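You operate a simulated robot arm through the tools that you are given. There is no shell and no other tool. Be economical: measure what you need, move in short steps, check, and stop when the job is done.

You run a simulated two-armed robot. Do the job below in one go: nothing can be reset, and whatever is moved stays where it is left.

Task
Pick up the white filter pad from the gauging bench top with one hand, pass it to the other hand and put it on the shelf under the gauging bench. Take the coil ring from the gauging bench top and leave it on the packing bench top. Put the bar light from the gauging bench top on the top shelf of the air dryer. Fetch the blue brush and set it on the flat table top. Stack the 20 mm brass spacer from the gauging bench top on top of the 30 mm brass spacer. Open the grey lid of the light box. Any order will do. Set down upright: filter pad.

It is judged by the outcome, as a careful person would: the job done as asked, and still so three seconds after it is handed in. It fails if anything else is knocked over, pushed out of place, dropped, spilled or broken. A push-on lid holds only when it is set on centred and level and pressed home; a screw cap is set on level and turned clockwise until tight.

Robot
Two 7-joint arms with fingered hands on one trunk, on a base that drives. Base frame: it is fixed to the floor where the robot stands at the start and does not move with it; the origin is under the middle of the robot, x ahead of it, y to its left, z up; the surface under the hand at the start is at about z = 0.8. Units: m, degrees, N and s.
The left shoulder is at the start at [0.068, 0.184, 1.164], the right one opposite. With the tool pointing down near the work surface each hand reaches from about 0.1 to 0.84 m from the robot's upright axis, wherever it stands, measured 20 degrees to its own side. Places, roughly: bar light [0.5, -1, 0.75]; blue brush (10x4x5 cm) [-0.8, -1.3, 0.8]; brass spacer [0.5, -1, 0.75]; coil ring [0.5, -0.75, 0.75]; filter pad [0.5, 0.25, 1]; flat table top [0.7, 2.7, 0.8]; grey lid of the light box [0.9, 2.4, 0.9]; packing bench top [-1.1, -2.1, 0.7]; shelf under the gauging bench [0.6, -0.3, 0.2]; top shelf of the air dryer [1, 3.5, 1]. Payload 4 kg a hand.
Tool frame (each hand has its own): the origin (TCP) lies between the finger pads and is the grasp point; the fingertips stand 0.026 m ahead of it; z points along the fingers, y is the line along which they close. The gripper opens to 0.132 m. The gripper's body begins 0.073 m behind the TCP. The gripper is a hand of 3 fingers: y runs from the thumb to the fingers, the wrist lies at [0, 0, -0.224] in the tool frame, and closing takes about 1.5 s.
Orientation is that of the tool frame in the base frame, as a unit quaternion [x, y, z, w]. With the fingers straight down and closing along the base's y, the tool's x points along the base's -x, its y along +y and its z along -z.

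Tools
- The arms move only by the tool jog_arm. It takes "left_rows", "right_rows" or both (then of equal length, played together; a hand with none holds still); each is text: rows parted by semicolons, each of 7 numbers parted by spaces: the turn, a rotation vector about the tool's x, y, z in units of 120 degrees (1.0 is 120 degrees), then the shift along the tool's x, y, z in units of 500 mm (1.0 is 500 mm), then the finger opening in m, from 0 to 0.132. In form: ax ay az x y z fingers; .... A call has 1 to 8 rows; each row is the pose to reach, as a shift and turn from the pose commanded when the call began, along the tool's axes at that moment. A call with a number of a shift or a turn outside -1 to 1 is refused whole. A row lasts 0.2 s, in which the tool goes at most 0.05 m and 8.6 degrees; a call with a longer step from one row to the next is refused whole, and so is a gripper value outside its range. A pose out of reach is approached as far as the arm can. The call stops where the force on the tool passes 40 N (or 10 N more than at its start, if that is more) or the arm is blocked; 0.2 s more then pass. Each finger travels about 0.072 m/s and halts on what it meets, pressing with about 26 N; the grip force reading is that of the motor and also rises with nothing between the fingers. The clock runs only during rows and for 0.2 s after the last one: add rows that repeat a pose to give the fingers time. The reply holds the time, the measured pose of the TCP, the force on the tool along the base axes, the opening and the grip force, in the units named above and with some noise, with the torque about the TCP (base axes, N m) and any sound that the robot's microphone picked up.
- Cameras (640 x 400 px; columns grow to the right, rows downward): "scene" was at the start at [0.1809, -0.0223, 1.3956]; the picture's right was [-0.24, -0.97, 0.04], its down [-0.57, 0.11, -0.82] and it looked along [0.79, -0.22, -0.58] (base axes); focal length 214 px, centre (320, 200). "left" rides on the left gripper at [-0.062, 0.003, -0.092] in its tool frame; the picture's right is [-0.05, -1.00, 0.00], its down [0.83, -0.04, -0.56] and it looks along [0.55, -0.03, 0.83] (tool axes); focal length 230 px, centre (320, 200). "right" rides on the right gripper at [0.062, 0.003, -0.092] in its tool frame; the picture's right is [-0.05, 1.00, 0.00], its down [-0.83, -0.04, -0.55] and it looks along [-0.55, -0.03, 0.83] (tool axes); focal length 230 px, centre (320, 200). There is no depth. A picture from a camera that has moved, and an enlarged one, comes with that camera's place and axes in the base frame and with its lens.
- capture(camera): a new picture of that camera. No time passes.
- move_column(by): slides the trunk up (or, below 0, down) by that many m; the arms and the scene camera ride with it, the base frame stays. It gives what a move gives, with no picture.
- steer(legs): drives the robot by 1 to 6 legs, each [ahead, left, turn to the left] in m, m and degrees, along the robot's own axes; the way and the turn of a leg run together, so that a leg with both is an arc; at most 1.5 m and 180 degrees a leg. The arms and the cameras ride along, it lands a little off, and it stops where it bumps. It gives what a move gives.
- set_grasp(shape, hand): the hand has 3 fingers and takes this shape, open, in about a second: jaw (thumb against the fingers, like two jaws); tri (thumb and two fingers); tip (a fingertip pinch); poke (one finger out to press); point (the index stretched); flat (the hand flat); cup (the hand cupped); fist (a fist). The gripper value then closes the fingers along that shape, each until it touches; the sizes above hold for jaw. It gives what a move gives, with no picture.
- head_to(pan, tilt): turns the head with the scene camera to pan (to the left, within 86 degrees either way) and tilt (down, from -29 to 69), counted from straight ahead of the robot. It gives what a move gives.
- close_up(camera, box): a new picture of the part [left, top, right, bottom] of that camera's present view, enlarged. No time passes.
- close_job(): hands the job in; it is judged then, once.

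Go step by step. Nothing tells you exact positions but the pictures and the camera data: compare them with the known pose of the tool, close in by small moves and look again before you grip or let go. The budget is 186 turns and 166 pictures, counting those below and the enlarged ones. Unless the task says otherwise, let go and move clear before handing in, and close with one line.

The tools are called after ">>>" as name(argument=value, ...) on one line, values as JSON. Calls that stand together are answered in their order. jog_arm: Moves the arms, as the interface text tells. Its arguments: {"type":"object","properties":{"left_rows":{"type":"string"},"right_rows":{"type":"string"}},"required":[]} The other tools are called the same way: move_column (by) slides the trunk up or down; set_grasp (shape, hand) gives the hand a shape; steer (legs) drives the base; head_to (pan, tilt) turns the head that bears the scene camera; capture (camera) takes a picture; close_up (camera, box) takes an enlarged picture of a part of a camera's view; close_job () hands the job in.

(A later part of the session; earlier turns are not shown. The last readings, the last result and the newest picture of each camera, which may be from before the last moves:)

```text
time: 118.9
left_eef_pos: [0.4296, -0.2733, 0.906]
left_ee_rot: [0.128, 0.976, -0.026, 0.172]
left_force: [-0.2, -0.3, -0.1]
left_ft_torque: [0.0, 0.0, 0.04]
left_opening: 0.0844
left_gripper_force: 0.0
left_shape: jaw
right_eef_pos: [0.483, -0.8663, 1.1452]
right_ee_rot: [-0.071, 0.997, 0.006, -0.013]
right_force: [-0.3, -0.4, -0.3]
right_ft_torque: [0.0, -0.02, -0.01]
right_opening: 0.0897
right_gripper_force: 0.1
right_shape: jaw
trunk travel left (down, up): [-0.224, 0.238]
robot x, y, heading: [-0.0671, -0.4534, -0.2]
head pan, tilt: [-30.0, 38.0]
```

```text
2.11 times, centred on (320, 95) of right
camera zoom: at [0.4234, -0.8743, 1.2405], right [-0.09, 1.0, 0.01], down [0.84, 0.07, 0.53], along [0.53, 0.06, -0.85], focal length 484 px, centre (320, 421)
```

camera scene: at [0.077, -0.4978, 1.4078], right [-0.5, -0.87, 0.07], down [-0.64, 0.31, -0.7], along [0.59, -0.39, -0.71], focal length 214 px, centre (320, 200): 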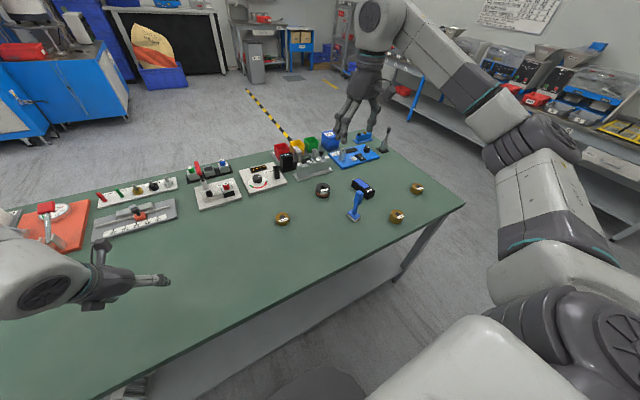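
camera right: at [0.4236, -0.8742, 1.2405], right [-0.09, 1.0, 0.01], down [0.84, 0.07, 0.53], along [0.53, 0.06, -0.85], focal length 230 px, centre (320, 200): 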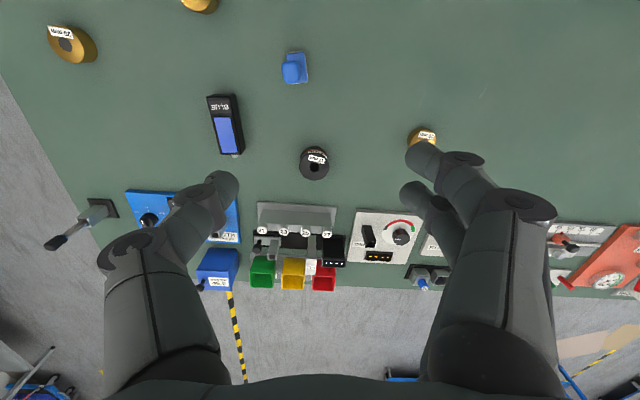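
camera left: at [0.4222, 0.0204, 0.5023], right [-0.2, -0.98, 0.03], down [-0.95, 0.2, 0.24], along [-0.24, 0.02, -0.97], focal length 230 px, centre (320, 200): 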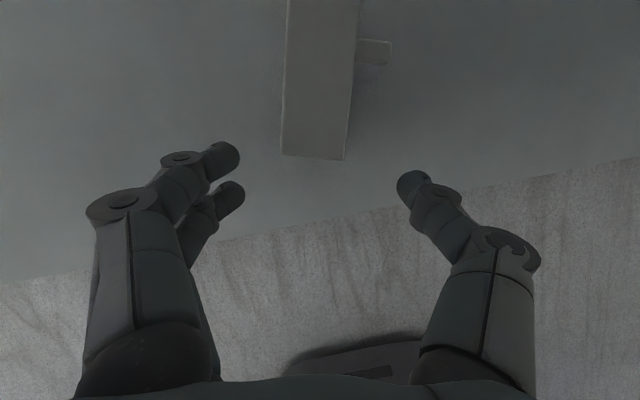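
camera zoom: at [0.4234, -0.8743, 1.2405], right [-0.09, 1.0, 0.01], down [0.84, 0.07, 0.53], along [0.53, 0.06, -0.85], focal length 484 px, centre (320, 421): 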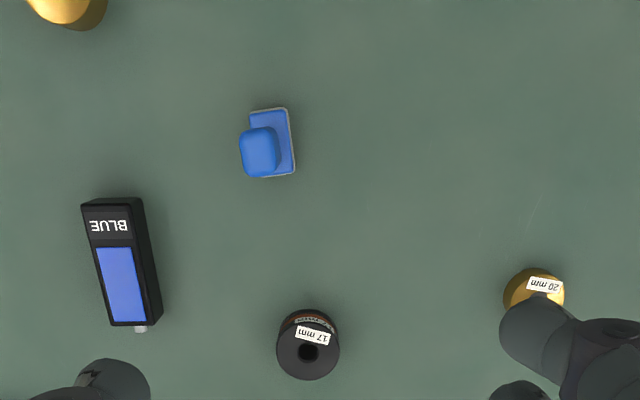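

Identified: 20 mm at ≈(0.545,-0.665), 30 mm ≈(0.37,-1.04), coil ring ≈(0.605,-0.863), bar light ≈(0.53,-1.0). Move the right hand above the 20 mm spacer.

>>> jog_arm(right_rows="0 0 0.02 -0.03 0.06 0.02 0.1; 0 0 0.04 -0.06 0.13 0.05 0.1; 0 0 0.06 -0.09 0.19 0.08 0.1; 0 0 0.07 -0.12 0.25 0.12 0.1; 0 0 0.07 -0.15 0.32 0.16 0.1; 0 0 0.07 -0.179 0.379 0.2 0.1; 0 0 0.07 -0.179 0.379 0.2 0.1")

>>> capture(camera="right")

```text
time: 120.5
left_eef_pos: [0.429, -0.2743, 0.9059]
left_ee_rot: [0.128, 0.976, -0.028, 0.173]
left_force: [0.5, 0.3, -0.6]
left_ft_torque: [0.02, 0.0, 0.0]
left_opening: 0.0844
left_gripper_force: 0.1
left_shape: jaw
right_eef_pos: [0.5408, -0.6665, 1.0436]
right_ee_rot: [0.003, 1.0, 0.005, -0.014]
right_force: [-0.4, -0.2, -0.3]
right_ft_torque: [0.02, -0.01, 0.0]
right_opening: 0.0999
right_gripper_force: 0.1
right_shape: jaw
trunk travel left (down, up): [-0.224, 0.238]
robot x, y, heading: [-0.071, -0.4539, -0.1]
head pan, tilt: [-30.0, 38.0]
```

```text
80 pictures are left
camera right: at [0.4824, -0.6649, 1.1402], right [0.06, 1.0, 0.01], down [0.85, -0.05, 0.53], along [0.53, -0.02, -0.85], focal length 230 px, centre (320, 200)
```

right: 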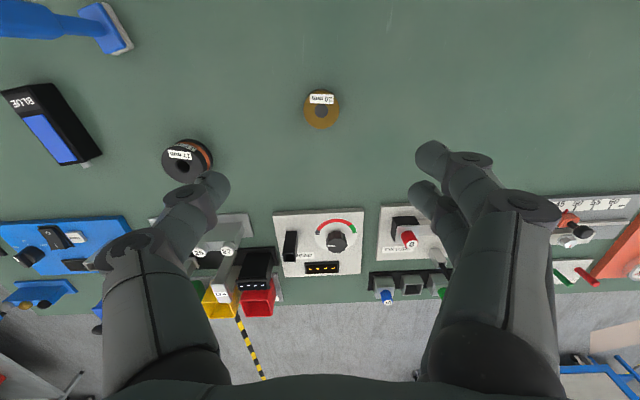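

Centred. Descend straight to grip height.

>>> jog_arm(right_rows="0 -0.013 0 -0.003 0.006 0.09 0.09; 0 -0.013 0 -0.006 0.006 0.18 0.09; 0 -0.013 0 -0.009 0.006 0.27 0.09; 0 -0.013 0 -0.012 0.006 0.36 0.08; 0 -0.013 0 -0.012 0.006 0.4 0.08; 0 -0.013 0 -0.012 0.006 0.427 0.08; 0 -0.013 0 -0.012 0.006 0.427 0.08")

>>> capture(camera="right")

```text
time: 122.1
left_eef_pos: [0.4305, -0.2744, 0.9056]
left_ee_rot: [0.128, 0.976, -0.027, 0.173]
left_force: [0.7, 0.6, -0.6]
left_ft_torque: [0.01, -0.03, -0.01]
left_opening: 0.0847
left_gripper_force: 0.1
left_shape: jaw
right_eef_pos: [0.5417, -0.6608, 0.8316]
right_ee_rot: [0.002, 1.0, 0.005, -0.001]
right_force: [-0.1, 0.5, 0.5]
right_ft_torque: [-0.01, 0.02, -0.01]
right_opening: 0.0804
right_gripper_force: 0.1
right_shape: jaw
trunk travel left (down, up): [-0.224, 0.238]
robot x, y, heading: [-0.0674, -0.455, -0.4]
head pan, tilt: [-30.0, 38.0]
```

```text
79 pictures are left
camera right: at [0.4798, -0.6595, 0.9259], right [0.06, 1.0, 0.01], down [0.83, -0.05, 0.55], along [0.55, -0.02, -0.83], focal length 230 px, centre (320, 200)
```

right: 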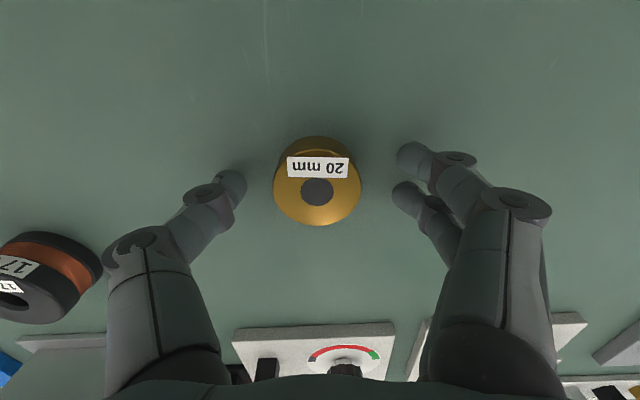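

Well centred. Close and lift.

>>> jog_arm(right_rows="0 0 0 0 -0.003 0 0.07; 0 0 0 0 -0.003 0 0.05; 0 0 0 0 -0.003 0 0.035; 0 0 0 0 -0.003 0 0.025; 0 0 0 0 -0.003 0 0.025; 0 0 0 0 -0.003 0 0.025")

>>> jog_arm(right_rows="0 0 0 0 0 -0.04 0.02; 0 0 0 0 0 -0.1 0.02; 0 0 0 0 0 -0.18 0.02; 0 0 0 0 0 -0.24 0.02; 0 0 0 0 0 -0.24 0.02")

>>> capture(camera="right")

```text
time: 123.5
left_eef_pos: [0.4291, -0.2743, 0.9058]
left_ee_rot: [0.128, 0.976, -0.027, 0.172]
left_force: [0.4, 0.4, 0.1]
left_ft_torque: [-0.02, 0.0, 0.02]
left_opening: 0.0842
left_gripper_force: 0.0
left_shape: jaw
right_eef_pos: [0.5408, -0.6608, 0.8313]
right_ee_rot: [0.003, 1.0, 0.005, -0.001]
right_force: [-0.1, -0.9, -0.7]
right_ft_torque: [0.01, 0.04, -0.02]
right_opening: 0.0383
right_gripper_force: 26.1
right_shape: jaw
trunk travel left (down, up): [-0.224, 0.238]
robot x, y, heading: [-0.067, -0.453, -0.2]
head pan, tilt: [-30.0, 38.0]
```

```text
time: 124.7
left_eef_pos: [0.4298, -0.2731, 0.9057]
left_ee_rot: [0.128, 0.976, -0.026, 0.173]
left_force: [0.6, -0.5, -0.9]
left_ft_torque: [-0.01, -0.02, 0.0]
left_opening: 0.0844
left_gripper_force: 0.1
left_shape: jaw
right_eef_pos: [0.5429, -0.6634, 0.9521]
right_ee_rot: [0.003, 1.0, 0.005, -0.001]
right_force: [0.4, 0.3, -2.7]
right_ft_torque: [-0.02, 0.06, -0.01]
right_opening: 0.0385
right_gripper_force: 25.8
right_shape: jaw
trunk travel left (down, up): [-0.224, 0.238]
robot x, y, heading: [-0.0705, -0.4624, -0.3]
head pan, tilt: [-30.0, 38.0]
```

```text
78 pictures are left
camera right: at [0.4806, -0.6623, 1.0458], right [0.06, 1.0, 0.01], down [0.83, -0.05, 0.55], along [0.55, -0.02, -0.83], focal length 230 px, centre (320, 200)
```

right: 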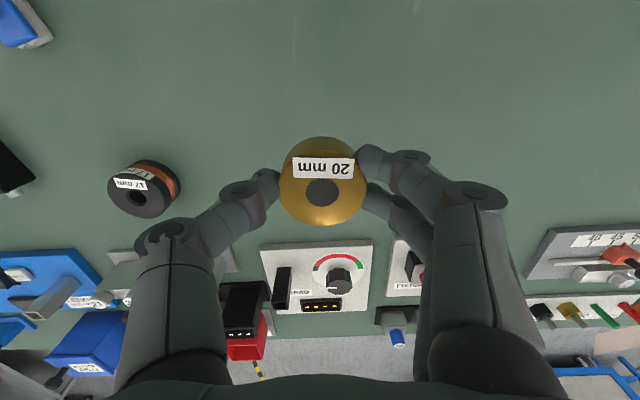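

Spacer held level. Lift and carry over to the 30 mm spacer at a safe height.

>>> jog_arm(right_rows="0 0 0 0 0 -0.09 0.02; 0 0 0 0.01 -0.03 -0.16 0.02; 0 0 0 0.05 -0.11 -0.18 0.02; 0 0 0 0.09 -0.19 -0.18 0.02; 0 0 0 0.13 -0.27 -0.18 0.02; 0 0 0 0.17 -0.35 -0.18 0.02; 0 0 0 0.21 -0.43 -0.18 0.02")

>>> jog_arm(right_rows="0 0 0 0.04 -0.08 0 0.02; 0 0 0 0.08 -0.16 0 0.02; 0 0 0 0.11 -0.24 0 0.02; 0 0 0 0.134 -0.322 0 0.02; 0 0 0 0.134 -0.322 0 0.02")

>>> capture(camera="right")

>>> close_up(camera="scene", box=[300, 100, 480, 240])

```text
time: 126.3
left_eef_pos: [0.4289, -0.2745, 0.9067]
left_ee_rot: [0.128, 0.976, -0.026, 0.172]
left_force: [-0.3, 0.1, 0.1]
left_ft_torque: [0.01, -0.01, 0.03]
left_opening: 0.0844
left_gripper_force: 0.0
left_shape: jaw
right_eef_pos: [0.4347, -0.879, 1.0409]
right_ee_rot: [0.002, 1.0, 0.006, 0.0]
right_force: [0.2, 0.2, -2.6]
right_ft_torque: [0.0, -0.04, 0.0]
right_opening: 0.0384
right_gripper_force: 25.9
right_shape: jaw
trunk travel left (down, up): [-0.224, 0.238]
robot x, y, heading: [-0.0758, -0.455, -0.1]
head pan, tilt: [-30.0, 38.0]
```

```text
time: 127.5
left_eef_pos: [0.4305, -0.2734, 0.9039]
left_ee_rot: [0.127, 0.976, -0.026, 0.173]
left_force: [0.0, 0.0, -0.5]
left_ft_torque: [0.01, 0.0, -0.01]
left_opening: 0.0845
left_gripper_force: 0.1
left_shape: jaw
right_eef_pos: [0.3677, -1.0388, 1.0386]
right_ee_rot: [0.003, 1.0, 0.005, 0.0]
right_force: [-0.1, -1.1, -2.8]
right_ft_torque: [0.0, 0.01, 0.0]
right_opening: 0.0382
right_gripper_force: 25.8
right_shape: jaw
trunk travel left (down, up): [-0.224, 0.238]
robot x, y, heading: [-0.0694, -0.4541, -0.4]
head pan, tilt: [-30.0, 38.0]
```

```text
77 pictures are left
camera right: at [0.3059, -1.038, 1.1323], right [0.06, 1.0, 0.01], down [0.83, -0.05, 0.55], along [0.55, -0.02, -0.83], focal length 230 px, centre (320, 200)
```

right: 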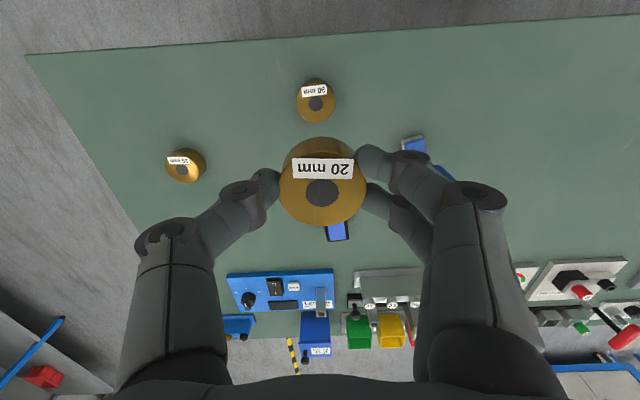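

```text
2.86 times, centred on (390, 170) of scene
camera zoom: at [0.0783, -0.4975, 1.4075], right [-0.5, -0.87, 0.07], down [-0.64, 0.31, -0.7], along [0.58, -0.39, -0.71], focal length 613 px, centre (120, 286)
```

zoom: 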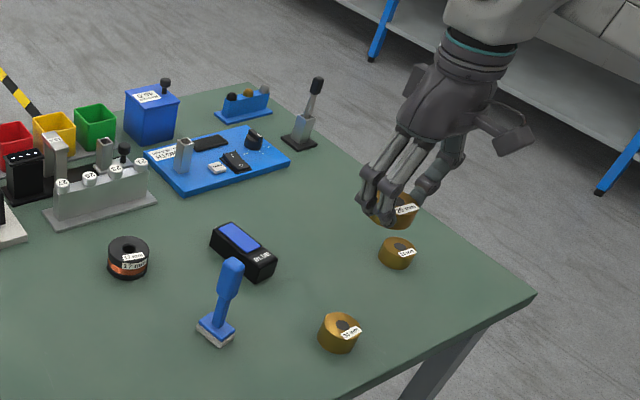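

Align over the 30 mm spacer and lower to just above it.

>>> jog_arm(right_rows="0 0 0 0.013 -0.01 0.08 0.02; 0 0 0 0.013 -0.01 0.16 0.02; 0 0 0 0.013 -0.01 0.23 0.02; 0 0 0 0.013 -0.01 0.274 0.02; 0 0 0 0.013 -0.01 0.274 0.02")

>>> capture(camera="right")

>>> close_up(camera="scene", box=[350, 150, 450, 230])

```text
time: 128.7
left_eef_pos: [0.4291, -0.2736, 0.9056]
left_ee_rot: [0.128, 0.976, -0.027, 0.173]
left_force: [0.5, -0.8, -0.2]
left_ft_torque: [0.0, -0.02, 0.03]
left_opening: 0.0845
left_gripper_force: 0.1
left_shape: jaw
right_eef_pos: [0.3602, -1.0422, 0.9003]
right_ee_rot: [0.003, 1.0, 0.005, -0.001]
right_force: [0.3, 0.0, -1.3]
right_ft_torque: [0.0, 0.04, 0.0]
right_opening: 0.0382
right_gripper_force: 26.1
right_shape: jaw
trunk travel left (down, up): [-0.224, 0.238]
robot x, y, heading: [-0.0702, -0.4543, -0.2]
head pan, tilt: [-30.0, 38.0]
```

```text
75 pictures are left
camera right: at [0.2994, -1.0408, 0.9946], right [0.06, 1.0, 0.01], down [0.83, -0.05, 0.55], along [0.55, -0.02, -0.83], focal length 230 px, centre (320, 200)
```

right: 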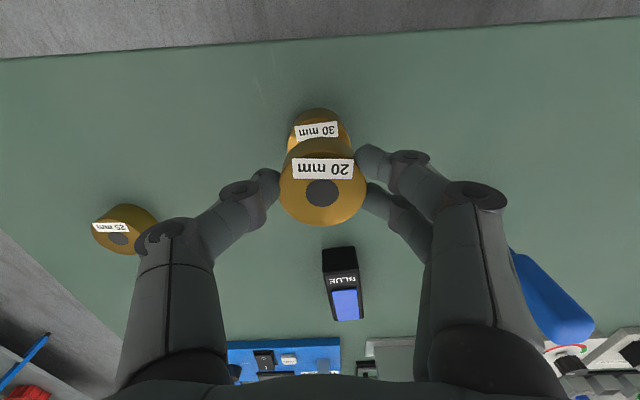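

```text
5.00 times, centred on (400, 190) of scene
camera zoom: at [0.0771, -0.498, 1.4077], right [-0.5, -0.87, 0.07], down [-0.64, 0.31, -0.7], along [0.58, -0.39, -0.71], focal length 1072 px, centre (-80, 250)
```

zoom: 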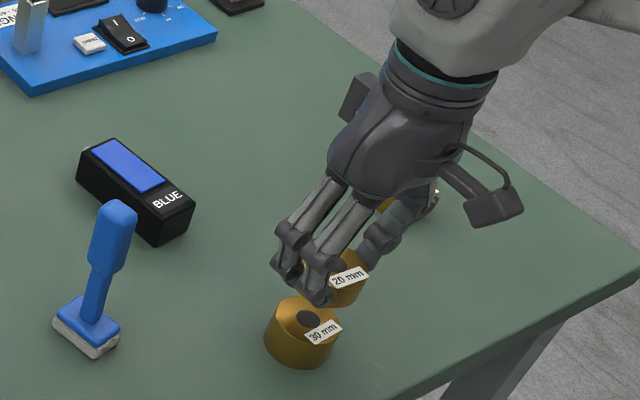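

Aligned within ~2 mm. Lower until contact.

>>> jog_arm(right_rows="0 0 0 -0.003 0 0.03 0.02; 0 0 0 -0.003 0 0.055 0.02; 0 0 0 -0.003 0 0.068 0.02; 0 0 0 -0.003 0 0.076 0.02; 0 0 0 -0.003 0 0.08 0.02")

>>> close_up(camera="scene", box=[350, 150, 450, 230])

```text
time: 129.9
left_eef_pos: [0.4293, -0.2742, 0.906]
left_ee_rot: [0.128, 0.976, -0.027, 0.172]
left_force: [0.3, -0.2, -0.2]
left_ft_torque: [0.02, -0.03, -0.03]
left_opening: 0.0845
left_gripper_force: 0.1
left_shape: jaw
right_eef_pos: [0.3618, -1.0413, 0.8628]
right_ee_rot: [0.003, 1.0, 0.006, -0.001]
right_force: [0.0, -0.6, 1.0]
right_ft_torque: [0.0, 0.01, 0.01]
right_opening: 0.038
right_gripper_force: 25.9
right_shape: jaw
trunk travel left (down, up): [-0.224, 0.238]
robot x, y, heading: [-0.0683, -0.4553, 0.0]
head pan, tilt: [-30.0, 38.0]
```

```text
5.00 times, centred on (400, 190) of scene
camera zoom: at [0.0769, -0.4978, 1.4078], right [-0.5, -0.87, 0.07], down [-0.64, 0.31, -0.7], along [0.59, -0.39, -0.71], focal length 1072 px, centre (-80, 250)
```

zoom: 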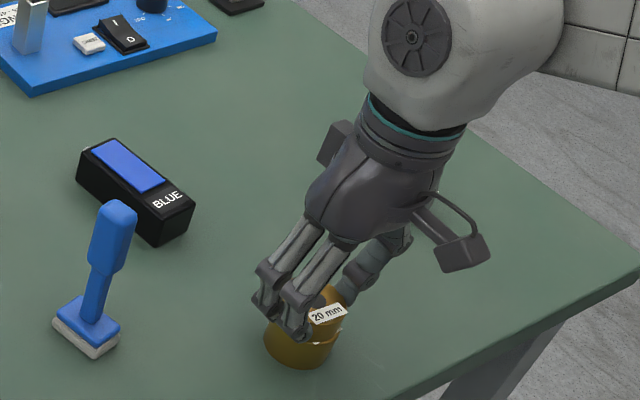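

Contact felt. Release gently and lift off.

>>> jog_arm(right_rows="0 0 0 0 0 0.003 0.035; 0 0 0 0 0 0.003 0.045; 0 0 0 0 0 0.003 0.06; 0 0 0 0 0 0.003 0.075; 0 0 0 0 0 0 0.08; 0 0 0 0 0 -0.08 0.08; 0 0 0 0 0 -0.16 0.08; 0 0 0 0 0 -0.24 0.08")

>>> close_up(camera="scene", box=[350, 150, 450, 230])

>>> capture(camera="right")

```text
time: 131.7
left_eef_pos: [0.4295, -0.2729, 0.9057]
left_ee_rot: [0.127, 0.976, -0.027, 0.173]
left_force: [0.5, -0.2, -0.9]
left_ft_torque: [-0.01, -0.02, -0.01]
left_opening: 0.0848
left_gripper_force: 0.0
left_shape: jaw
right_eef_pos: [0.3627, -1.0413, 0.9816]
right_ee_rot: [0.002, 1.0, 0.006, 0.0]
right_force: [0.4, 0.7, 0.2]
right_ft_torque: [0.01, 0.0, 0.0]
right_opening: 0.0793
right_gripper_force: 0.0
right_shape: jaw
trunk travel left (down, up): [-0.224, 0.238]
robot x, y, heading: [-0.0724, -0.457, -0.4]
head pan, tilt: [-30.0, 38.0]
```

```text
5.00 times, centred on (400, 190) of scene
camera zoom: at [0.0766, -0.4971, 1.4078], right [-0.5, -0.87, 0.07], down [-0.64, 0.31, -0.7], along [0.59, -0.39, -0.71], focal length 1072 px, centre (-80, 250)
```

zoom: 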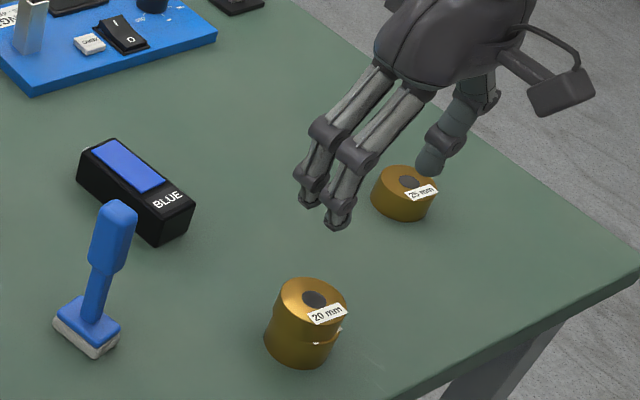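

```text
71 pictures are left
camera right: at [0.301, -1.0413, 1.0759], right [0.06, 1.0, 0.01], down [0.83, -0.05, 0.55], along [0.55, -0.02, -0.83], focal length 230 px, centre (320, 200)
```

right: 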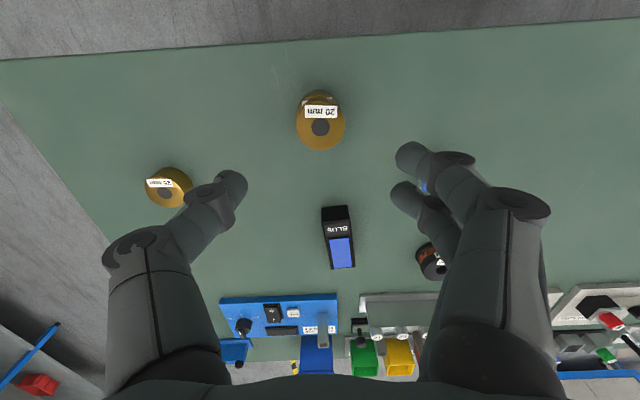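

Stack is neat. Next the coil ring with the right hand: move above it.

>>> jog_arm(right_rows="0 0 0 -0.06 0.044 -0.05 0.09; 0 0 0 -0.13 0.09 -0.07 0.09; 0 0 0 -0.2 0.14 -0.07 0.09; 0 0 0 -0.27 0.195 -0.07 0.09; 0 0 0 -0.34 0.25 -0.07 0.09; 0 0 0 -0.41 0.305 -0.07 0.09; 0 0 0 -0.478 0.356 -0.06 0.09; 0 0 0 -0.478 0.356 -0.06 0.09")

>>> capture(camera="right")

```text
time: 133.5
left_eef_pos: [0.4288, -0.274, 0.9061]
left_ee_rot: [0.128, 0.976, -0.027, 0.172]
left_force: [-0.2, -0.8, 0.7]
left_ft_torque: [0.01, 0.01, -0.03]
left_opening: 0.0847
left_gripper_force: 0.0
left_shape: jaw
right_eef_pos: [0.6017, -0.8663, 1.0134]
right_ee_rot: [0.003, 1.0, 0.006, 0.0]
right_force: [-0.1, 0.1, -0.2]
right_ft_torque: [-0.02, -0.02, -0.02]
right_opening: 0.0897
right_gripper_force: 0.1
right_shape: jaw
trunk travel left (down, up): [-0.224, 0.238]
robot x, y, heading: [-0.0702, -0.4565, -0.2]
head pan, tilt: [-30.0, 38.0]
```

```text
70 pictures are left
camera right: at [0.5399, -0.8646, 1.1075], right [0.06, 1.0, 0.01], down [0.83, -0.05, 0.55], along [0.55, -0.02, -0.83], focal length 230 px, centre (320, 200)
```

right: 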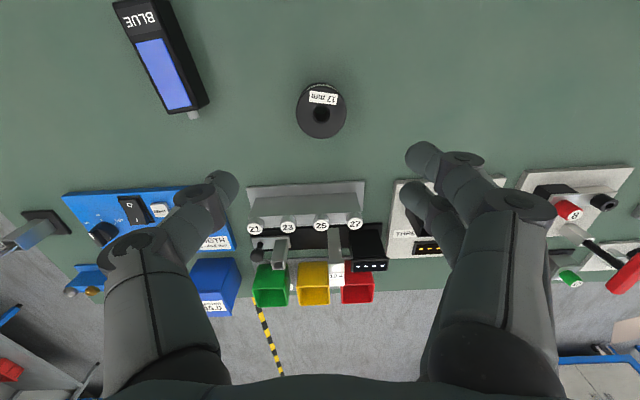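

Centred over the coil ring. Descend.

>>> jog_arm(right_rows="0 0 0 -0.002 0.004 0.09 0.09; 0 0 0 -0.002 0.004 0.18 0.09; 0 0 0 -0.002 0.004 0.27 0.09; 0 0 0 -0.002 0.004 0.33 0.09; 0 0 0 -0.002 0.004 0.361 0.08; 0 0 0 -0.002 0.004 0.361 0.06; 0 0 0 -0.002 0.004 0.361 0.045; 0 0 0 -0.002 0.004 0.361 0.035")

>>> jog_arm(right_rows="0 0 0 0 0 0 0.03; 0 0 0 0 0 0 0.03; 0 0 0 0 0 -0.06 0.03; 0 0 0 0 0 -0.14 0.03; 0 0 0 0 0 -0.24 0.03; 0 0 0 0 0 -0.34 0.03; 0 0 0 0 0 -0.42 0.03")

>>> capture(camera="right")

```text
time: 135.3
left_eef_pos: [0.4289, -0.2735, 0.9059]
left_ee_rot: [0.128, 0.976, -0.027, 0.173]
left_force: [-0.7, -0.4, -0.2]
left_ft_torque: [0.04, -0.02, -0.05]
left_opening: 0.0847
left_gripper_force: 0.1
left_shape: jaw
right_eef_pos: [0.6031, -0.8613, 0.8318]
right_ee_rot: [0.002, 1.0, 0.005, -0.001]
right_force: [0.6, 0.2, 0.6]
right_ft_torque: [-0.02, -0.01, -0.01]
right_opening: 0.0484
right_gripper_force: 26.1
right_shape: jaw
trunk travel left (down, up): [-0.224, 0.238]
robot x, y, heading: [-0.0695, -0.4549, 0.1]
head pan, tilt: [-30.0, 38.0]
```

```text
time: 136.9
left_eef_pos: [0.4303, -0.2718, 0.9072]
left_ee_rot: [0.128, 0.976, -0.027, 0.173]
left_force: [1.0, 0.3, 0.2]
left_ft_torque: [0.02, 0.02, -0.01]
left_opening: 0.0847
left_gripper_force: 0.1
left_shape: jaw
right_eef_pos: [0.6034, -0.8641, 1.044]
right_ee_rot: [0.002, 1.0, 0.006, -0.001]
right_force: [-1.0, 1.0, -2.7]
right_ft_torque: [0.01, 0.0, 0.03]
right_opening: 0.0484
right_gripper_force: 25.7
right_shape: jaw
trunk travel left (down, up): [-0.224, 0.238]
robot x, y, heading: [-0.0712, -0.4538, -0.1]
head pan, tilt: [-30.0, 38.0]
```

```text
69 pictures are left
camera right: at [0.5418, -0.863, 1.1376], right [0.06, 1.0, 0.01], down [0.83, -0.05, 0.55], along [0.55, -0.02, -0.83], focal length 230 px, centre (320, 200)
```

right: 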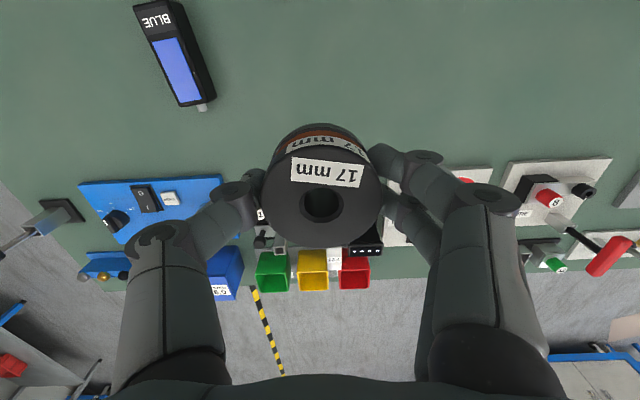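

Coil ring held. Drive right so the left hand can take the bar light.

>>> steer(legs=[[0, -0.68, 0]])

>>> jog_arm(left_rows="0 0.04 -0.04 -0.03 0 -0.05 0.1; 0 0.08 -0.08 -0.06 0 -0.09 0.1; 0 0.12 -0.12 -0.09 0 -0.12 0.1; 0 0.165 -0.17 -0.12 0 -0.14 0.1; 0 0.165 -0.17 -0.12 0 -0.14 0.1")

>>> capture(camera="left")

```text
time: 140.7
left_eef_pos: [0.4289, -0.9517, 0.9065]
left_ee_rot: [0.127, 0.976, -0.026, 0.172]
left_force: [-0.1, 0.1, -0.1]
left_ft_torque: [0.0, -0.01, 0.01]
left_opening: 0.085
left_gripper_force: 0.1
left_shape: jaw
right_eef_pos: [0.6023, -1.5426, 1.0419]
right_ee_rot: [0.002, 1.0, 0.005, -0.001]
right_force: [0.1, -0.1, -2.1]
right_ft_torque: [0.0, 0.0, 0.01]
right_opening: 0.0485
right_gripper_force: 25.7
right_shape: jaw
trunk travel left (down, up): [-0.224, 0.238]
robot x, y, heading: [-0.0683, -1.1323, 0.0]
head pan, tilt: [-30.0, 38.0]
```

```text
time: 141.9
left_eef_pos: [0.4596, -0.9582, 0.9934]
left_ee_rot: [-0.044, 0.998, -0.034, -0.006]
left_force: [-0.5, 0.0, 0.3]
left_ft_torque: [0.0, -0.02, -0.01]
left_opening: 0.0997
left_gripper_force: 0.0
left_shape: jaw
right_eef_pos: [0.6008, -1.5432, 1.0427]
right_ee_rot: [0.003, 1.0, 0.005, -0.001]
right_force: [0.0, 0.0, -2.3]
right_ft_torque: [0.03, -0.01, -0.01]
right_opening: 0.0483
right_gripper_force: 26.2
right_shape: jaw
trunk travel left (down, up): [-0.224, 0.238]
robot x, y, heading: [-0.0691, -1.1338, -0.1]
head pan, tilt: [-30.0, 38.0]
```

```text
68 pictures are left
camera left: at [0.5218, -0.9442, 1.0835], right [0.14, -0.99, 0.07], down [-0.82, -0.08, 0.57], along [-0.56, -0.14, -0.82], focal length 230 px, centre (320, 200)
```

left: 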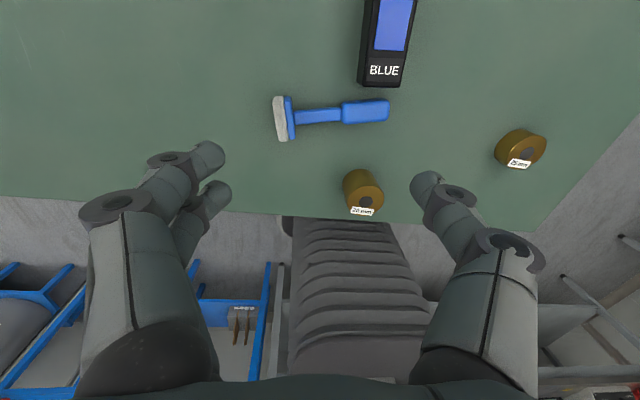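

The blue T-handled tool on the bench is now lying: my left hand must have brushed it while I drove sideways. I must stand it up again; first a close look.

>>> close_up(camera="left", box=[240, 0, 440, 230])

>>> head_to(pan=20, tilt=45)

>>> capture(camera="scene")

```text
1.74 times, centred on (340, 115) of left
camera zoom: at [0.5218, -0.9442, 1.0835], right [0.14, -0.99, 0.07], down [-0.82, -0.08, 0.57], along [-0.56, -0.14, -0.82], focal length 400 px, centre (285, 348)
```

zoom: 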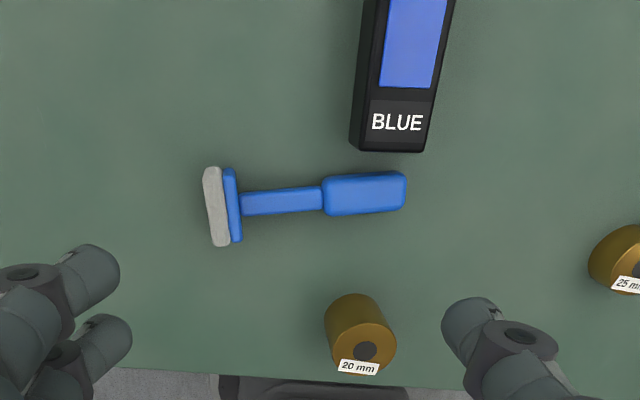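

```text
time: 143.1
left_eef_pos: [0.4601, -0.9586, 0.9925]
left_ee_rot: [-0.044, 0.998, -0.034, -0.005]
left_force: [0.5, 1.0, 0.0]
left_ft_torque: [0.0, 0.01, 0.02]
left_opening: 0.1
left_gripper_force: 0.0
left_shape: jaw
right_eef_pos: [0.6031, -1.543, 1.0428]
right_ee_rot: [0.002, 1.0, 0.005, -0.001]
right_force: [0.8, -0.1, -2.8]
right_ft_torque: [0.03, -0.02, -0.02]
right_opening: 0.0484
right_gripper_force: 26.0
right_shape: jaw
trunk travel left (down, up): [-0.224, 0.238]
robot x, y, heading: [-0.0742, -1.1342, -0.0]
head pan, tilt: [20.0, 45.0]
```

```text
66 pictures are left
camera scene: at [0.0768, -1.1049, 1.3973], right [0.34, -0.94, -0.05], down [-0.76, -0.24, -0.6], along [0.55, 0.24, -0.8], focal length 214 px, centre (320, 200)
```

scene: 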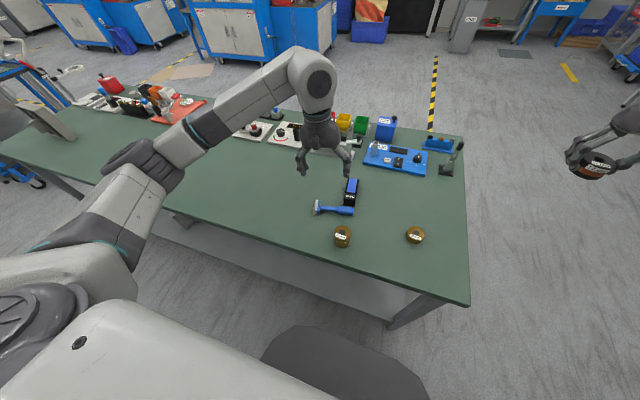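

The tool simply tipped over its base edge. I'll grip its shaft close to the base with the left hand (closing along x), and stand it up in place. First turn the hand.

>>> jog_arm(left_rows="0 0 0.07 0 0 0 0.08; 0 0 0.14 0 0 0 0.07; 0 0 0.21 0 0 0 0.06; 0 0 0.28 0 0 0 0.055; 0 0 0.35 0 0 0 0.055; 0 0 0.42 0 0 0 0.055; 0 0 0.49 0 0 0 0.055; 0 0 0.56 0 0 0 0.055")

>>> jog_arm(left_rows="0 0 0.07 0 0 0 0.055; 0 0 0.14 0 0 0 0.055; 0 0 0.14 0 0 0 0.055")

>>> capture(camera="left")

```text
time: 144.9
left_eef_pos: [0.4604, -0.9578, 0.9915]
left_ee_rot: [0.517, 0.855, -0.031, 0.017]
left_force: [-0.2, 0.3, 0.6]
left_ft_torque: [0.0, -0.01, -0.02]
left_opening: 0.0556
left_gripper_force: 0.1
left_shape: jaw
right_eef_pos: [0.6019, -1.5433, 1.0409]
right_ee_rot: [0.003, 1.0, 0.005, 0.0]
right_force: [-0.1, -0.6, -2.1]
right_ft_torque: [0.0, 0.0, 0.01]
right_opening: 0.0486
right_gripper_force: 25.6
right_shape: jaw
trunk travel left (down, up): [-0.224, 0.238]
robot x, y, heading: [-0.0726, -1.1272, -0.1]
head pan, tilt: [20.0, 45.0]
```

```text
time: 145.7
left_eef_pos: [0.4602, -0.9596, 0.9915]
left_ee_rot: [0.636, 0.771, -0.028, 0.02]
left_force: [0.2, -0.1, -0.3]
left_ft_torque: [-0.02, 0.04, -0.02]
left_opening: 0.0555
left_gripper_force: 0.1
left_shape: jaw
right_eef_pos: [0.6024, -1.5427, 1.0427]
right_ee_rot: [0.003, 1.0, 0.006, -0.001]
right_force: [-0.7, -0.1, -2.5]
right_ft_torque: [0.01, -0.01, 0.05]
right_opening: 0.0488
right_gripper_force: 26.4
right_shape: jaw
trunk travel left (down, up): [-0.224, 0.238]
robot x, y, heading: [-0.0682, -1.1341, -0.1]
head pan, tilt: [20.0, 45.0]
```

```text
65 pictures are left
camera left: at [0.4761, -1.0129, 1.0875], right [-0.97, -0.24, 0.02], down [-0.2, 0.84, 0.5], along [-0.14, 0.48, -0.87], focal length 230 px, centre (320, 200)
```

left: 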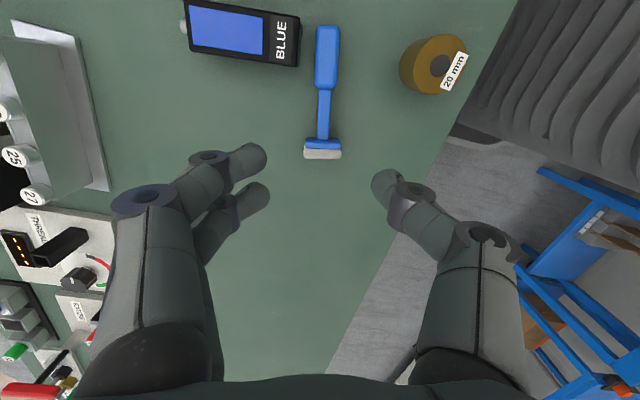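

Shaft is aligned with the hand. Descend and grip it.

>>> jog_arm(left_rows="0 0 0 0.002 -0.002 0.08 0.055; 0 0 0 0.004 -0.004 0.16 0.055; 0 0 0 0.006 -0.005 0.24 0.055; 0 0 0 0.007 -0.005 0.29 0.055; 0 0 0 0.007 -0.005 0.322 0.055; 0 0 0 0.007 -0.005 0.322 0.055")

>>> capture(camera="left")

```text
time: 147.1
left_eef_pos: [0.4574, -0.9674, 0.8321]
left_ee_rot: [0.636, 0.771, -0.028, 0.019]
left_force: [0.5, 0.4, -0.2]
left_ft_torque: [-0.01, 0.02, 0.03]
left_opening: 0.0554
left_gripper_force: 0.1
left_shape: jaw
right_eef_pos: [0.6016, -1.5426, 1.0435]
right_ee_rot: [0.002, 1.0, 0.005, -0.001]
right_force: [0.9, 0.1, -3.0]
right_ft_torque: [0.02, -0.01, -0.01]
right_opening: 0.0487
right_gripper_force: 26.1
right_shape: jaw
trunk travel left (down, up): [-0.224, 0.238]
robot x, y, heading: [-0.0677, -1.1325, -0.3]
head pan, tilt: [20.0, 45.0]
```

```text
64 pictures are left
camera left: at [0.472, -1.021, 0.9272], right [-0.97, -0.24, 0.02], down [-0.2, 0.84, 0.5], along [-0.14, 0.48, -0.87], focal length 230 px, centre (320, 200)
```

left: 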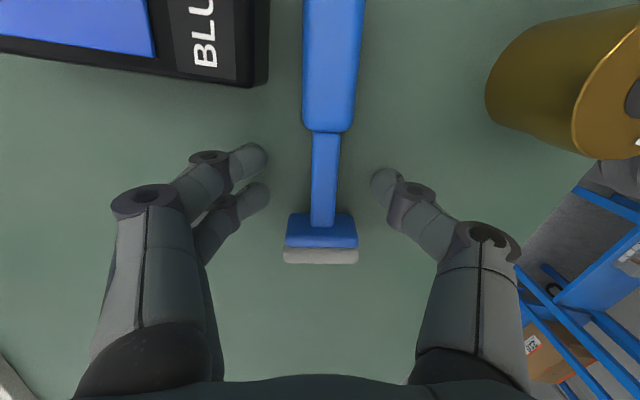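

Shaft sits between the fingers. Close, then lift.

>>> jog_arm(left_rows="0 0 0 0 0 0 0.04; 0 0 0 0 0 0 0.03; 0 0 0 0 0 0 0.02; 0 0 0 0 0 0 0.01; 0 0 0 0 0 0 0.003; 0 0 0 0 0 0 0.003; 0 0 0 0 0 0 0.003")

>>> jog_arm(left_rows="0 0 0 0 0 -0.04 0.003; 0 0 0 0 0 -0.1 0.003; 0 0 0 0 0 -0.17 0.003; 0 0 0 0 0 -0.24 0.003; 0 0 0 0 0 -0.24 0.003")

>>> capture(camera="left")

```text
time: 148.7
left_eef_pos: [0.4552, -0.9663, 0.8321]
left_ee_rot: [0.636, 0.771, -0.028, 0.019]
left_force: [0.1, -0.9, -0.5]
left_ft_torque: [0.0, -0.03, 0.0]
left_opening: 0.0087
left_gripper_force: 26.6
left_shape: jaw
right_eef_pos: [0.6022, -1.5425, 1.0425]
right_ee_rot: [0.003, 1.0, 0.006, -0.001]
right_force: [0.0, -0.3, -3.0]
right_ft_torque: [-0.03, -0.01, -0.01]
right_opening: 0.0484
right_gripper_force: 26.2
right_shape: jaw
trunk travel left (down, up): [-0.224, 0.238]
robot x, y, heading: [-0.0728, -1.1335, -0.2]
head pan, tilt: [20.0, 45.0]
```

```text
time: 149.9
left_eef_pos: [0.4587, -0.9609, 0.9517]
left_ee_rot: [0.635, 0.771, -0.028, 0.02]
left_force: [0.1, 1.0, -0.1]
left_ft_torque: [0.01, 0.0, -0.02]
left_opening: 0.0085
left_gripper_force: 26.2
left_shape: jaw
right_eef_pos: [0.6023, -1.543, 1.0426]
right_ee_rot: [0.002, 1.0, 0.006, 0.0]
right_force: [-0.3, 0.2, -2.6]
right_ft_torque: [-0.02, 0.0, 0.03]
right_opening: 0.0485
right_gripper_force: 26.2
right_shape: jaw
trunk travel left (down, up): [-0.224, 0.238]
robot x, y, heading: [-0.0669, -1.1349, 0.2]
head pan, tilt: [20.0, 45.0]
```

```text
63 pictures are left
camera left: at [0.4734, -1.0131, 1.0466], right [-0.97, -0.24, 0.02], down [-0.2, 0.84, 0.5], along [-0.14, 0.48, -0.87], focal length 230 px, centre (320, 200)
```

left: 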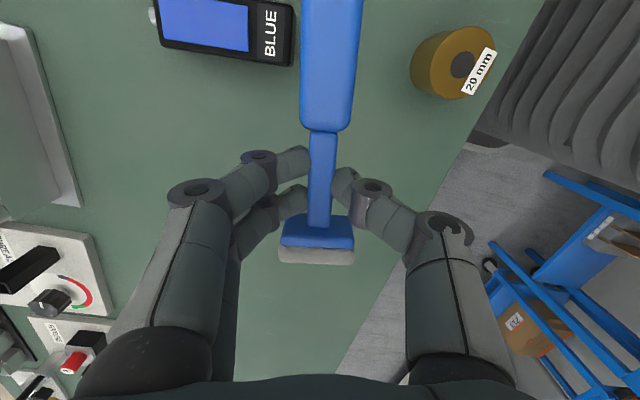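

Held firmly. Rotate the tool upright in the air.

>>> jog_arm(left_rows="0 -0.07 0 0.015 0 -0.01 0.003; 0 -0.14 0 0.03 -0.002 -0.02 0.003; 0 -0.21 0 0.045 -0.004 -0.03 0.003; 0 -0.28 0 0.06 -0.006 -0.04 0.003; 0 -0.35 0 0.075 -0.008 -0.04 0.003; 0 -0.42 0 0.09 -0.01 -0.04 0.003; 0 -0.49 0 0.106 -0.01 -0.04 0.003; 0 -0.56 0 0.106 -0.01 -0.04 0.003")

>>> capture(camera="scene")

```text
time: 151.7
left_eef_pos: [0.4414, -0.9062, 0.9678]
left_ee_rot: [0.513, 0.632, -0.375, 0.444]
left_force: [-0.3, -0.7, -0.6]
left_ft_torque: [0.02, 0.02, -0.01]
left_opening: 0.0085
left_gripper_force: 25.7
left_shape: jaw
right_eef_pos: [0.6022, -1.5431, 1.0421]
right_ee_rot: [0.003, 1.0, 0.005, 0.0]
right_force: [0.5, 0.2, -2.5]
right_ft_torque: [-0.02, -0.01, 0.02]
right_opening: 0.0485
right_gripper_force: 26.2
right_shape: jaw
trunk travel left (down, up): [-0.224, 0.238]
robot x, y, heading: [-0.0714, -1.1333, -0.4]
head pan, tilt: [20.0, 45.0]
```

```text
62 pictures are left
camera scene: at [0.077, -1.1046, 1.3972], right [0.34, -0.94, -0.05], down [-0.76, -0.24, -0.6], along [0.55, 0.24, -0.8], focal length 214 px, centre (320, 200)
```

scene: 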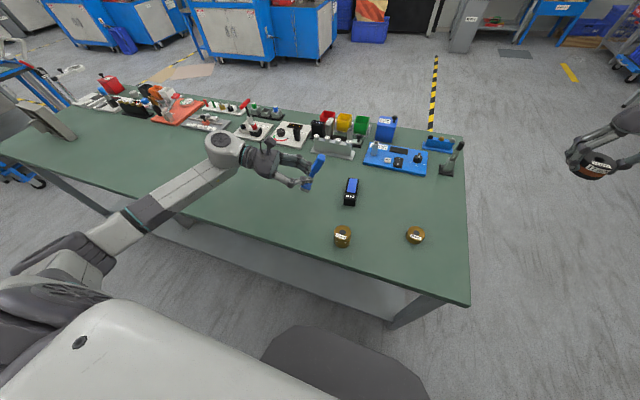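

Another 13° and lower most of the way.

>>> jog_arm(left_rows="0 -0.055 0 0.03 0.003 0.02 0.003; 0 -0.11 0 0.06 0.005 0.035 0.003; 0 -0.11 0 0.12 0.006 0.055 0.003; 0 -0.11 0 0.17 0.007 0.068 0.003; 0 -0.11 0 0.186 0.007 0.073 0.003; 0 -0.11 0 0.186 0.007 0.073 0.003")

>>> close_up(camera="scene", box=[230, 110, 390, 230])

```text
time: 153.1
left_eef_pos: [0.4434, -0.913, 0.922]
left_ee_rot: [0.467, 0.577, -0.433, 0.512]
left_force: [-0.8, 0.1, -1.0]
left_ft_torque: [0.05, 0.0, 0.0]
left_opening: 0.0089
left_gripper_force: 25.8
left_shape: jaw
left hand out of reach, approached as far as the arm can: row 3, 4, 5, 6
right_eef_pos: [0.6027, -1.543, 1.0422]
right_ee_rot: [0.003, 1.0, 0.005, 0.0]
right_force: [0.3, 0.9, -2.9]
right_ft_torque: [0.01, 0.01, 0.02]
right_opening: 0.0486
right_gripper_force: 26.0
right_shape: jaw
trunk travel left (down, up): [-0.224, 0.238]
robot x, y, heading: [-0.0705, -1.1352, -0.1]
head pan, tilt: [20.0, 45.0]
```

```text
3.33 times, centred on (310, 170) of scene
camera zoom: at [0.0766, -1.1045, 1.3973], right [0.34, -0.94, -0.05], down [-0.76, -0.24, -0.6], along [0.55, 0.24, -0.8], focal length 715 px, centre (353, 300)
```

zoom: 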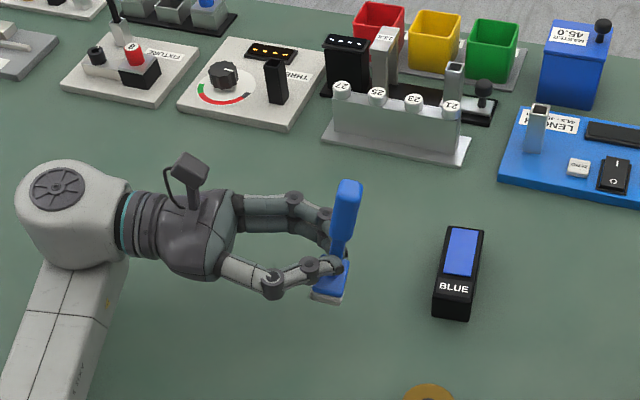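

Upright. The arm is at its limit here, so I use the trunk to lower it.

>>> move_column(by=-0.06)

>>> close_up(camera="scene", box=[230, 90, 390, 210])

```text
time: 154.1
left_eef_pos: [0.4403, -0.924, 0.8957]
left_ee_rot: [0.49, 0.563, -0.411, 0.524]
left_force: [-0.1, 0.4, -0.5]
left_ft_torque: [0.02, 0.03, -0.02]
left_opening: 0.0086
left_gripper_force: 26.1
left_shape: jaw
right_eef_pos: [0.5912, -1.5571, 0.9893]
right_ee_rot: [0.003, 1.0, 0.012, 0.007]
right_force: [0.3, 0.2, -2.1]
right_ft_torque: [0.03, -0.01, 0.02]
right_opening: 0.0484
right_gripper_force: 25.8
right_shape: jaw
trunk travel left (down, up): [-0.164, 0.298]
robot x, y, heading: [-0.0687, -1.1358, -0.3]
head pan, tilt: [20.0, 45.0]
```

```text
3.33 times, centred on (310, 150) of scene
camera zoom: at [0.1035, -1.1236, 1.3264], right [0.33, -0.94, -0.09], down [-0.8, -0.23, -0.55], along [0.5, 0.25, -0.83], focal length 715 px, centre (353, 367)
```

zoom: 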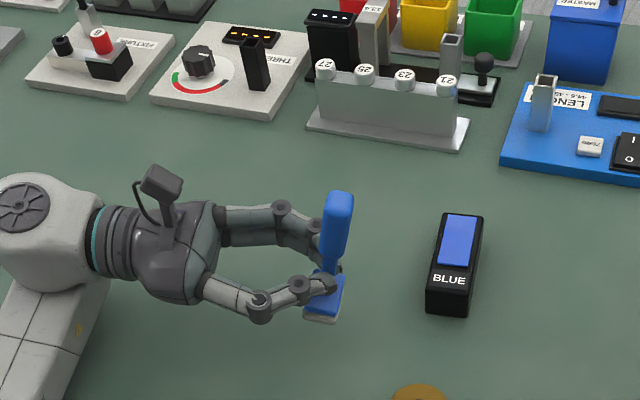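

The forearm is likely on the bench edge, so I must grip the tool higher. I raise the trunk again and lay the tool in a free spot to regrip near its handle top.

>>> move_column(by=0.06)

>>> jog_arm(left_rows="0 0.07 0 -0.02 0.01 -0.05 0.003; 0 0.14 0 -0.04 0.02 -0.1 0.003; 0 0.21 0 -0.06 0.03 -0.15 0.003; 0 0.28 0 -0.061 0.04 -0.2 0.003; 0 0.35 0 -0.061 0.05 -0.25 0.003; 0 0.42 0 -0.061 0.06 -0.3 0.003; 0 0.49 0 -0.061 0.07 -0.35 0.003; 0 0.56 0 -0.061 0.076 -0.4 0.003")

>>> capture(camera="left")

```text
time: 155.1
left_eef_pos: [0.4471, -0.9136, 0.9198]
left_ee_rot: [0.466, 0.577, -0.434, 0.511]
left_force: [-0.2, -0.2, -1.3]
left_ft_torque: [0.01, -0.02, -0.03]
left_opening: 0.0086
left_gripper_force: 26.0
left_shape: jaw
right_eef_pos: [0.6021, -1.5427, 1.0399]
right_ee_rot: [0.002, 1.0, 0.005, -0.003]
right_force: [0.5, 0.7, -3.0]
right_ft_torque: [0.0, 0.01, -0.01]
right_opening: 0.0484
right_gripper_force: 25.6
right_shape: jaw
trunk travel left (down, up): [-0.224, 0.238]
robot x, y, heading: [-0.0755, -1.1338, -0.3]
head pan, tilt: [20.0, 45.0]
```

```text
time: 156.9
left_eef_pos: [0.448, -0.7115, 0.9735]
left_ee_rot: [0.627, 0.765, -0.101, 0.108]
left_force: [0.7, 0.2, -1.0]
left_ft_torque: [0.02, -0.02, 0.01]
left_opening: 0.0088
left_gripper_force: 25.6
left_shape: jaw
right_eef_pos: [0.6013, -1.5424, 1.0426]
right_ee_rot: [0.003, 1.0, 0.005, -0.001]
right_force: [-0.6, 0.0, -3.0]
right_ft_torque: [-0.02, -0.01, 0.0]
right_opening: 0.0483
right_gripper_force: 26.0
right_shape: jaw
trunk travel left (down, up): [-0.224, 0.238]
robot x, y, heading: [-0.075, -1.1327, -0.1]
head pan, tilt: [20.0, 45.0]
```

```text
59 pictures are left
camera left: at [0.4593, -0.7433, 1.0779], right [-0.97, -0.24, 0.04], down [-0.22, 0.93, 0.29], along [-0.1, 0.27, -0.96], focal length 230 px, centre (320, 200)
```

left: 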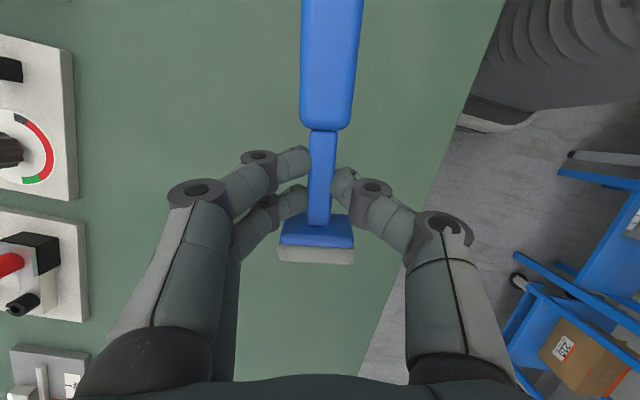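

Lay it down flat here and release.

>>> jog_arm(left_rows="0 0.055 0 0.025 0.001 0.08 0.003; 0 0.11 0 0.05 0.003 0.16 0.003; 0 0.11 0 0.07 0.004 0.23 0.003; 0 0.11 0 0.079 0.005 0.258 0.003; 0 0.11 0 0.081 0.005 0.264 0.003; 0 0.11 0 0.081 0.005 0.264 0.02; 0 0.11 0 0.081 0.005 0.264 0.04; 0 0.11 0 0.081 0.005 0.264 0.055")

>>> jog_arm(left_rows="0 0 0 0 0 -0.06 0.06; 0 0 0 -0.03 0 -0.12 0.06; 0 0 0 -0.08 0 -0.16 0.06; 0 0 0 -0.134 0 -0.16 0.06; 0 0 0 -0.134 0 -0.16 0.06")

>>> capture(camera="left")

```text
time: 158.7
left_eef_pos: [0.4482, -0.7137, 0.834]
left_ee_rot: [0.636, 0.771, -0.028, 0.02]
left_force: [0.2, 1.0, 0.7]
left_ft_torque: [0.01, 0.02, -0.01]
left_opening: 0.0543
left_gripper_force: 0.2
left_shape: jaw
right_eef_pos: [0.6017, -1.5421, 1.0422]
right_ee_rot: [0.002, 1.0, 0.005, -0.001]
right_force: [0.0, 0.6, -1.7]
right_ft_torque: [0.01, -0.03, 0.01]
right_opening: 0.0484
right_gripper_force: 26.2
right_shape: jaw
trunk travel left (down, up): [-0.224, 0.238]
robot x, y, heading: [-0.0714, -1.134, 0.1]
head pan, tilt: [20.0, 45.0]
```

```text
time: 159.9
left_eef_pos: [0.4598, -0.7727, 0.919]
left_ee_rot: [0.635, 0.771, -0.028, 0.019]
left_force: [0.3, 0.4, -0.2]
left_ft_torque: [-0.02, -0.05, 0.01]
left_opening: 0.0595
left_gripper_force: 0.1
left_shape: jaw
right_eef_pos: [0.6025, -1.5427, 1.0423]
right_ee_rot: [0.004, 1.0, 0.006, -0.001]
right_force: [0.7, 0.6, -3.0]
right_ft_torque: [-0.01, -0.02, -0.01]
right_opening: 0.0483
right_gripper_force: 25.9
right_shape: jaw
trunk travel left (down, up): [-0.224, 0.238]
robot x, y, heading: [-0.071, -1.1354, -0.0]
head pan, tilt: [20.0, 45.0]
```

```text
58 pictures are left
camera left: at [0.4763, -0.8259, 1.0147], right [-0.97, -0.24, 0.02], down [-0.2, 0.84, 0.5], along [-0.14, 0.48, -0.87], focal length 230 px, centre (320, 200)
```

left: 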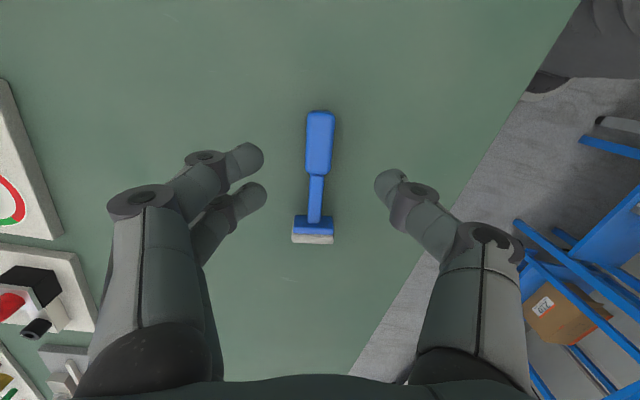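

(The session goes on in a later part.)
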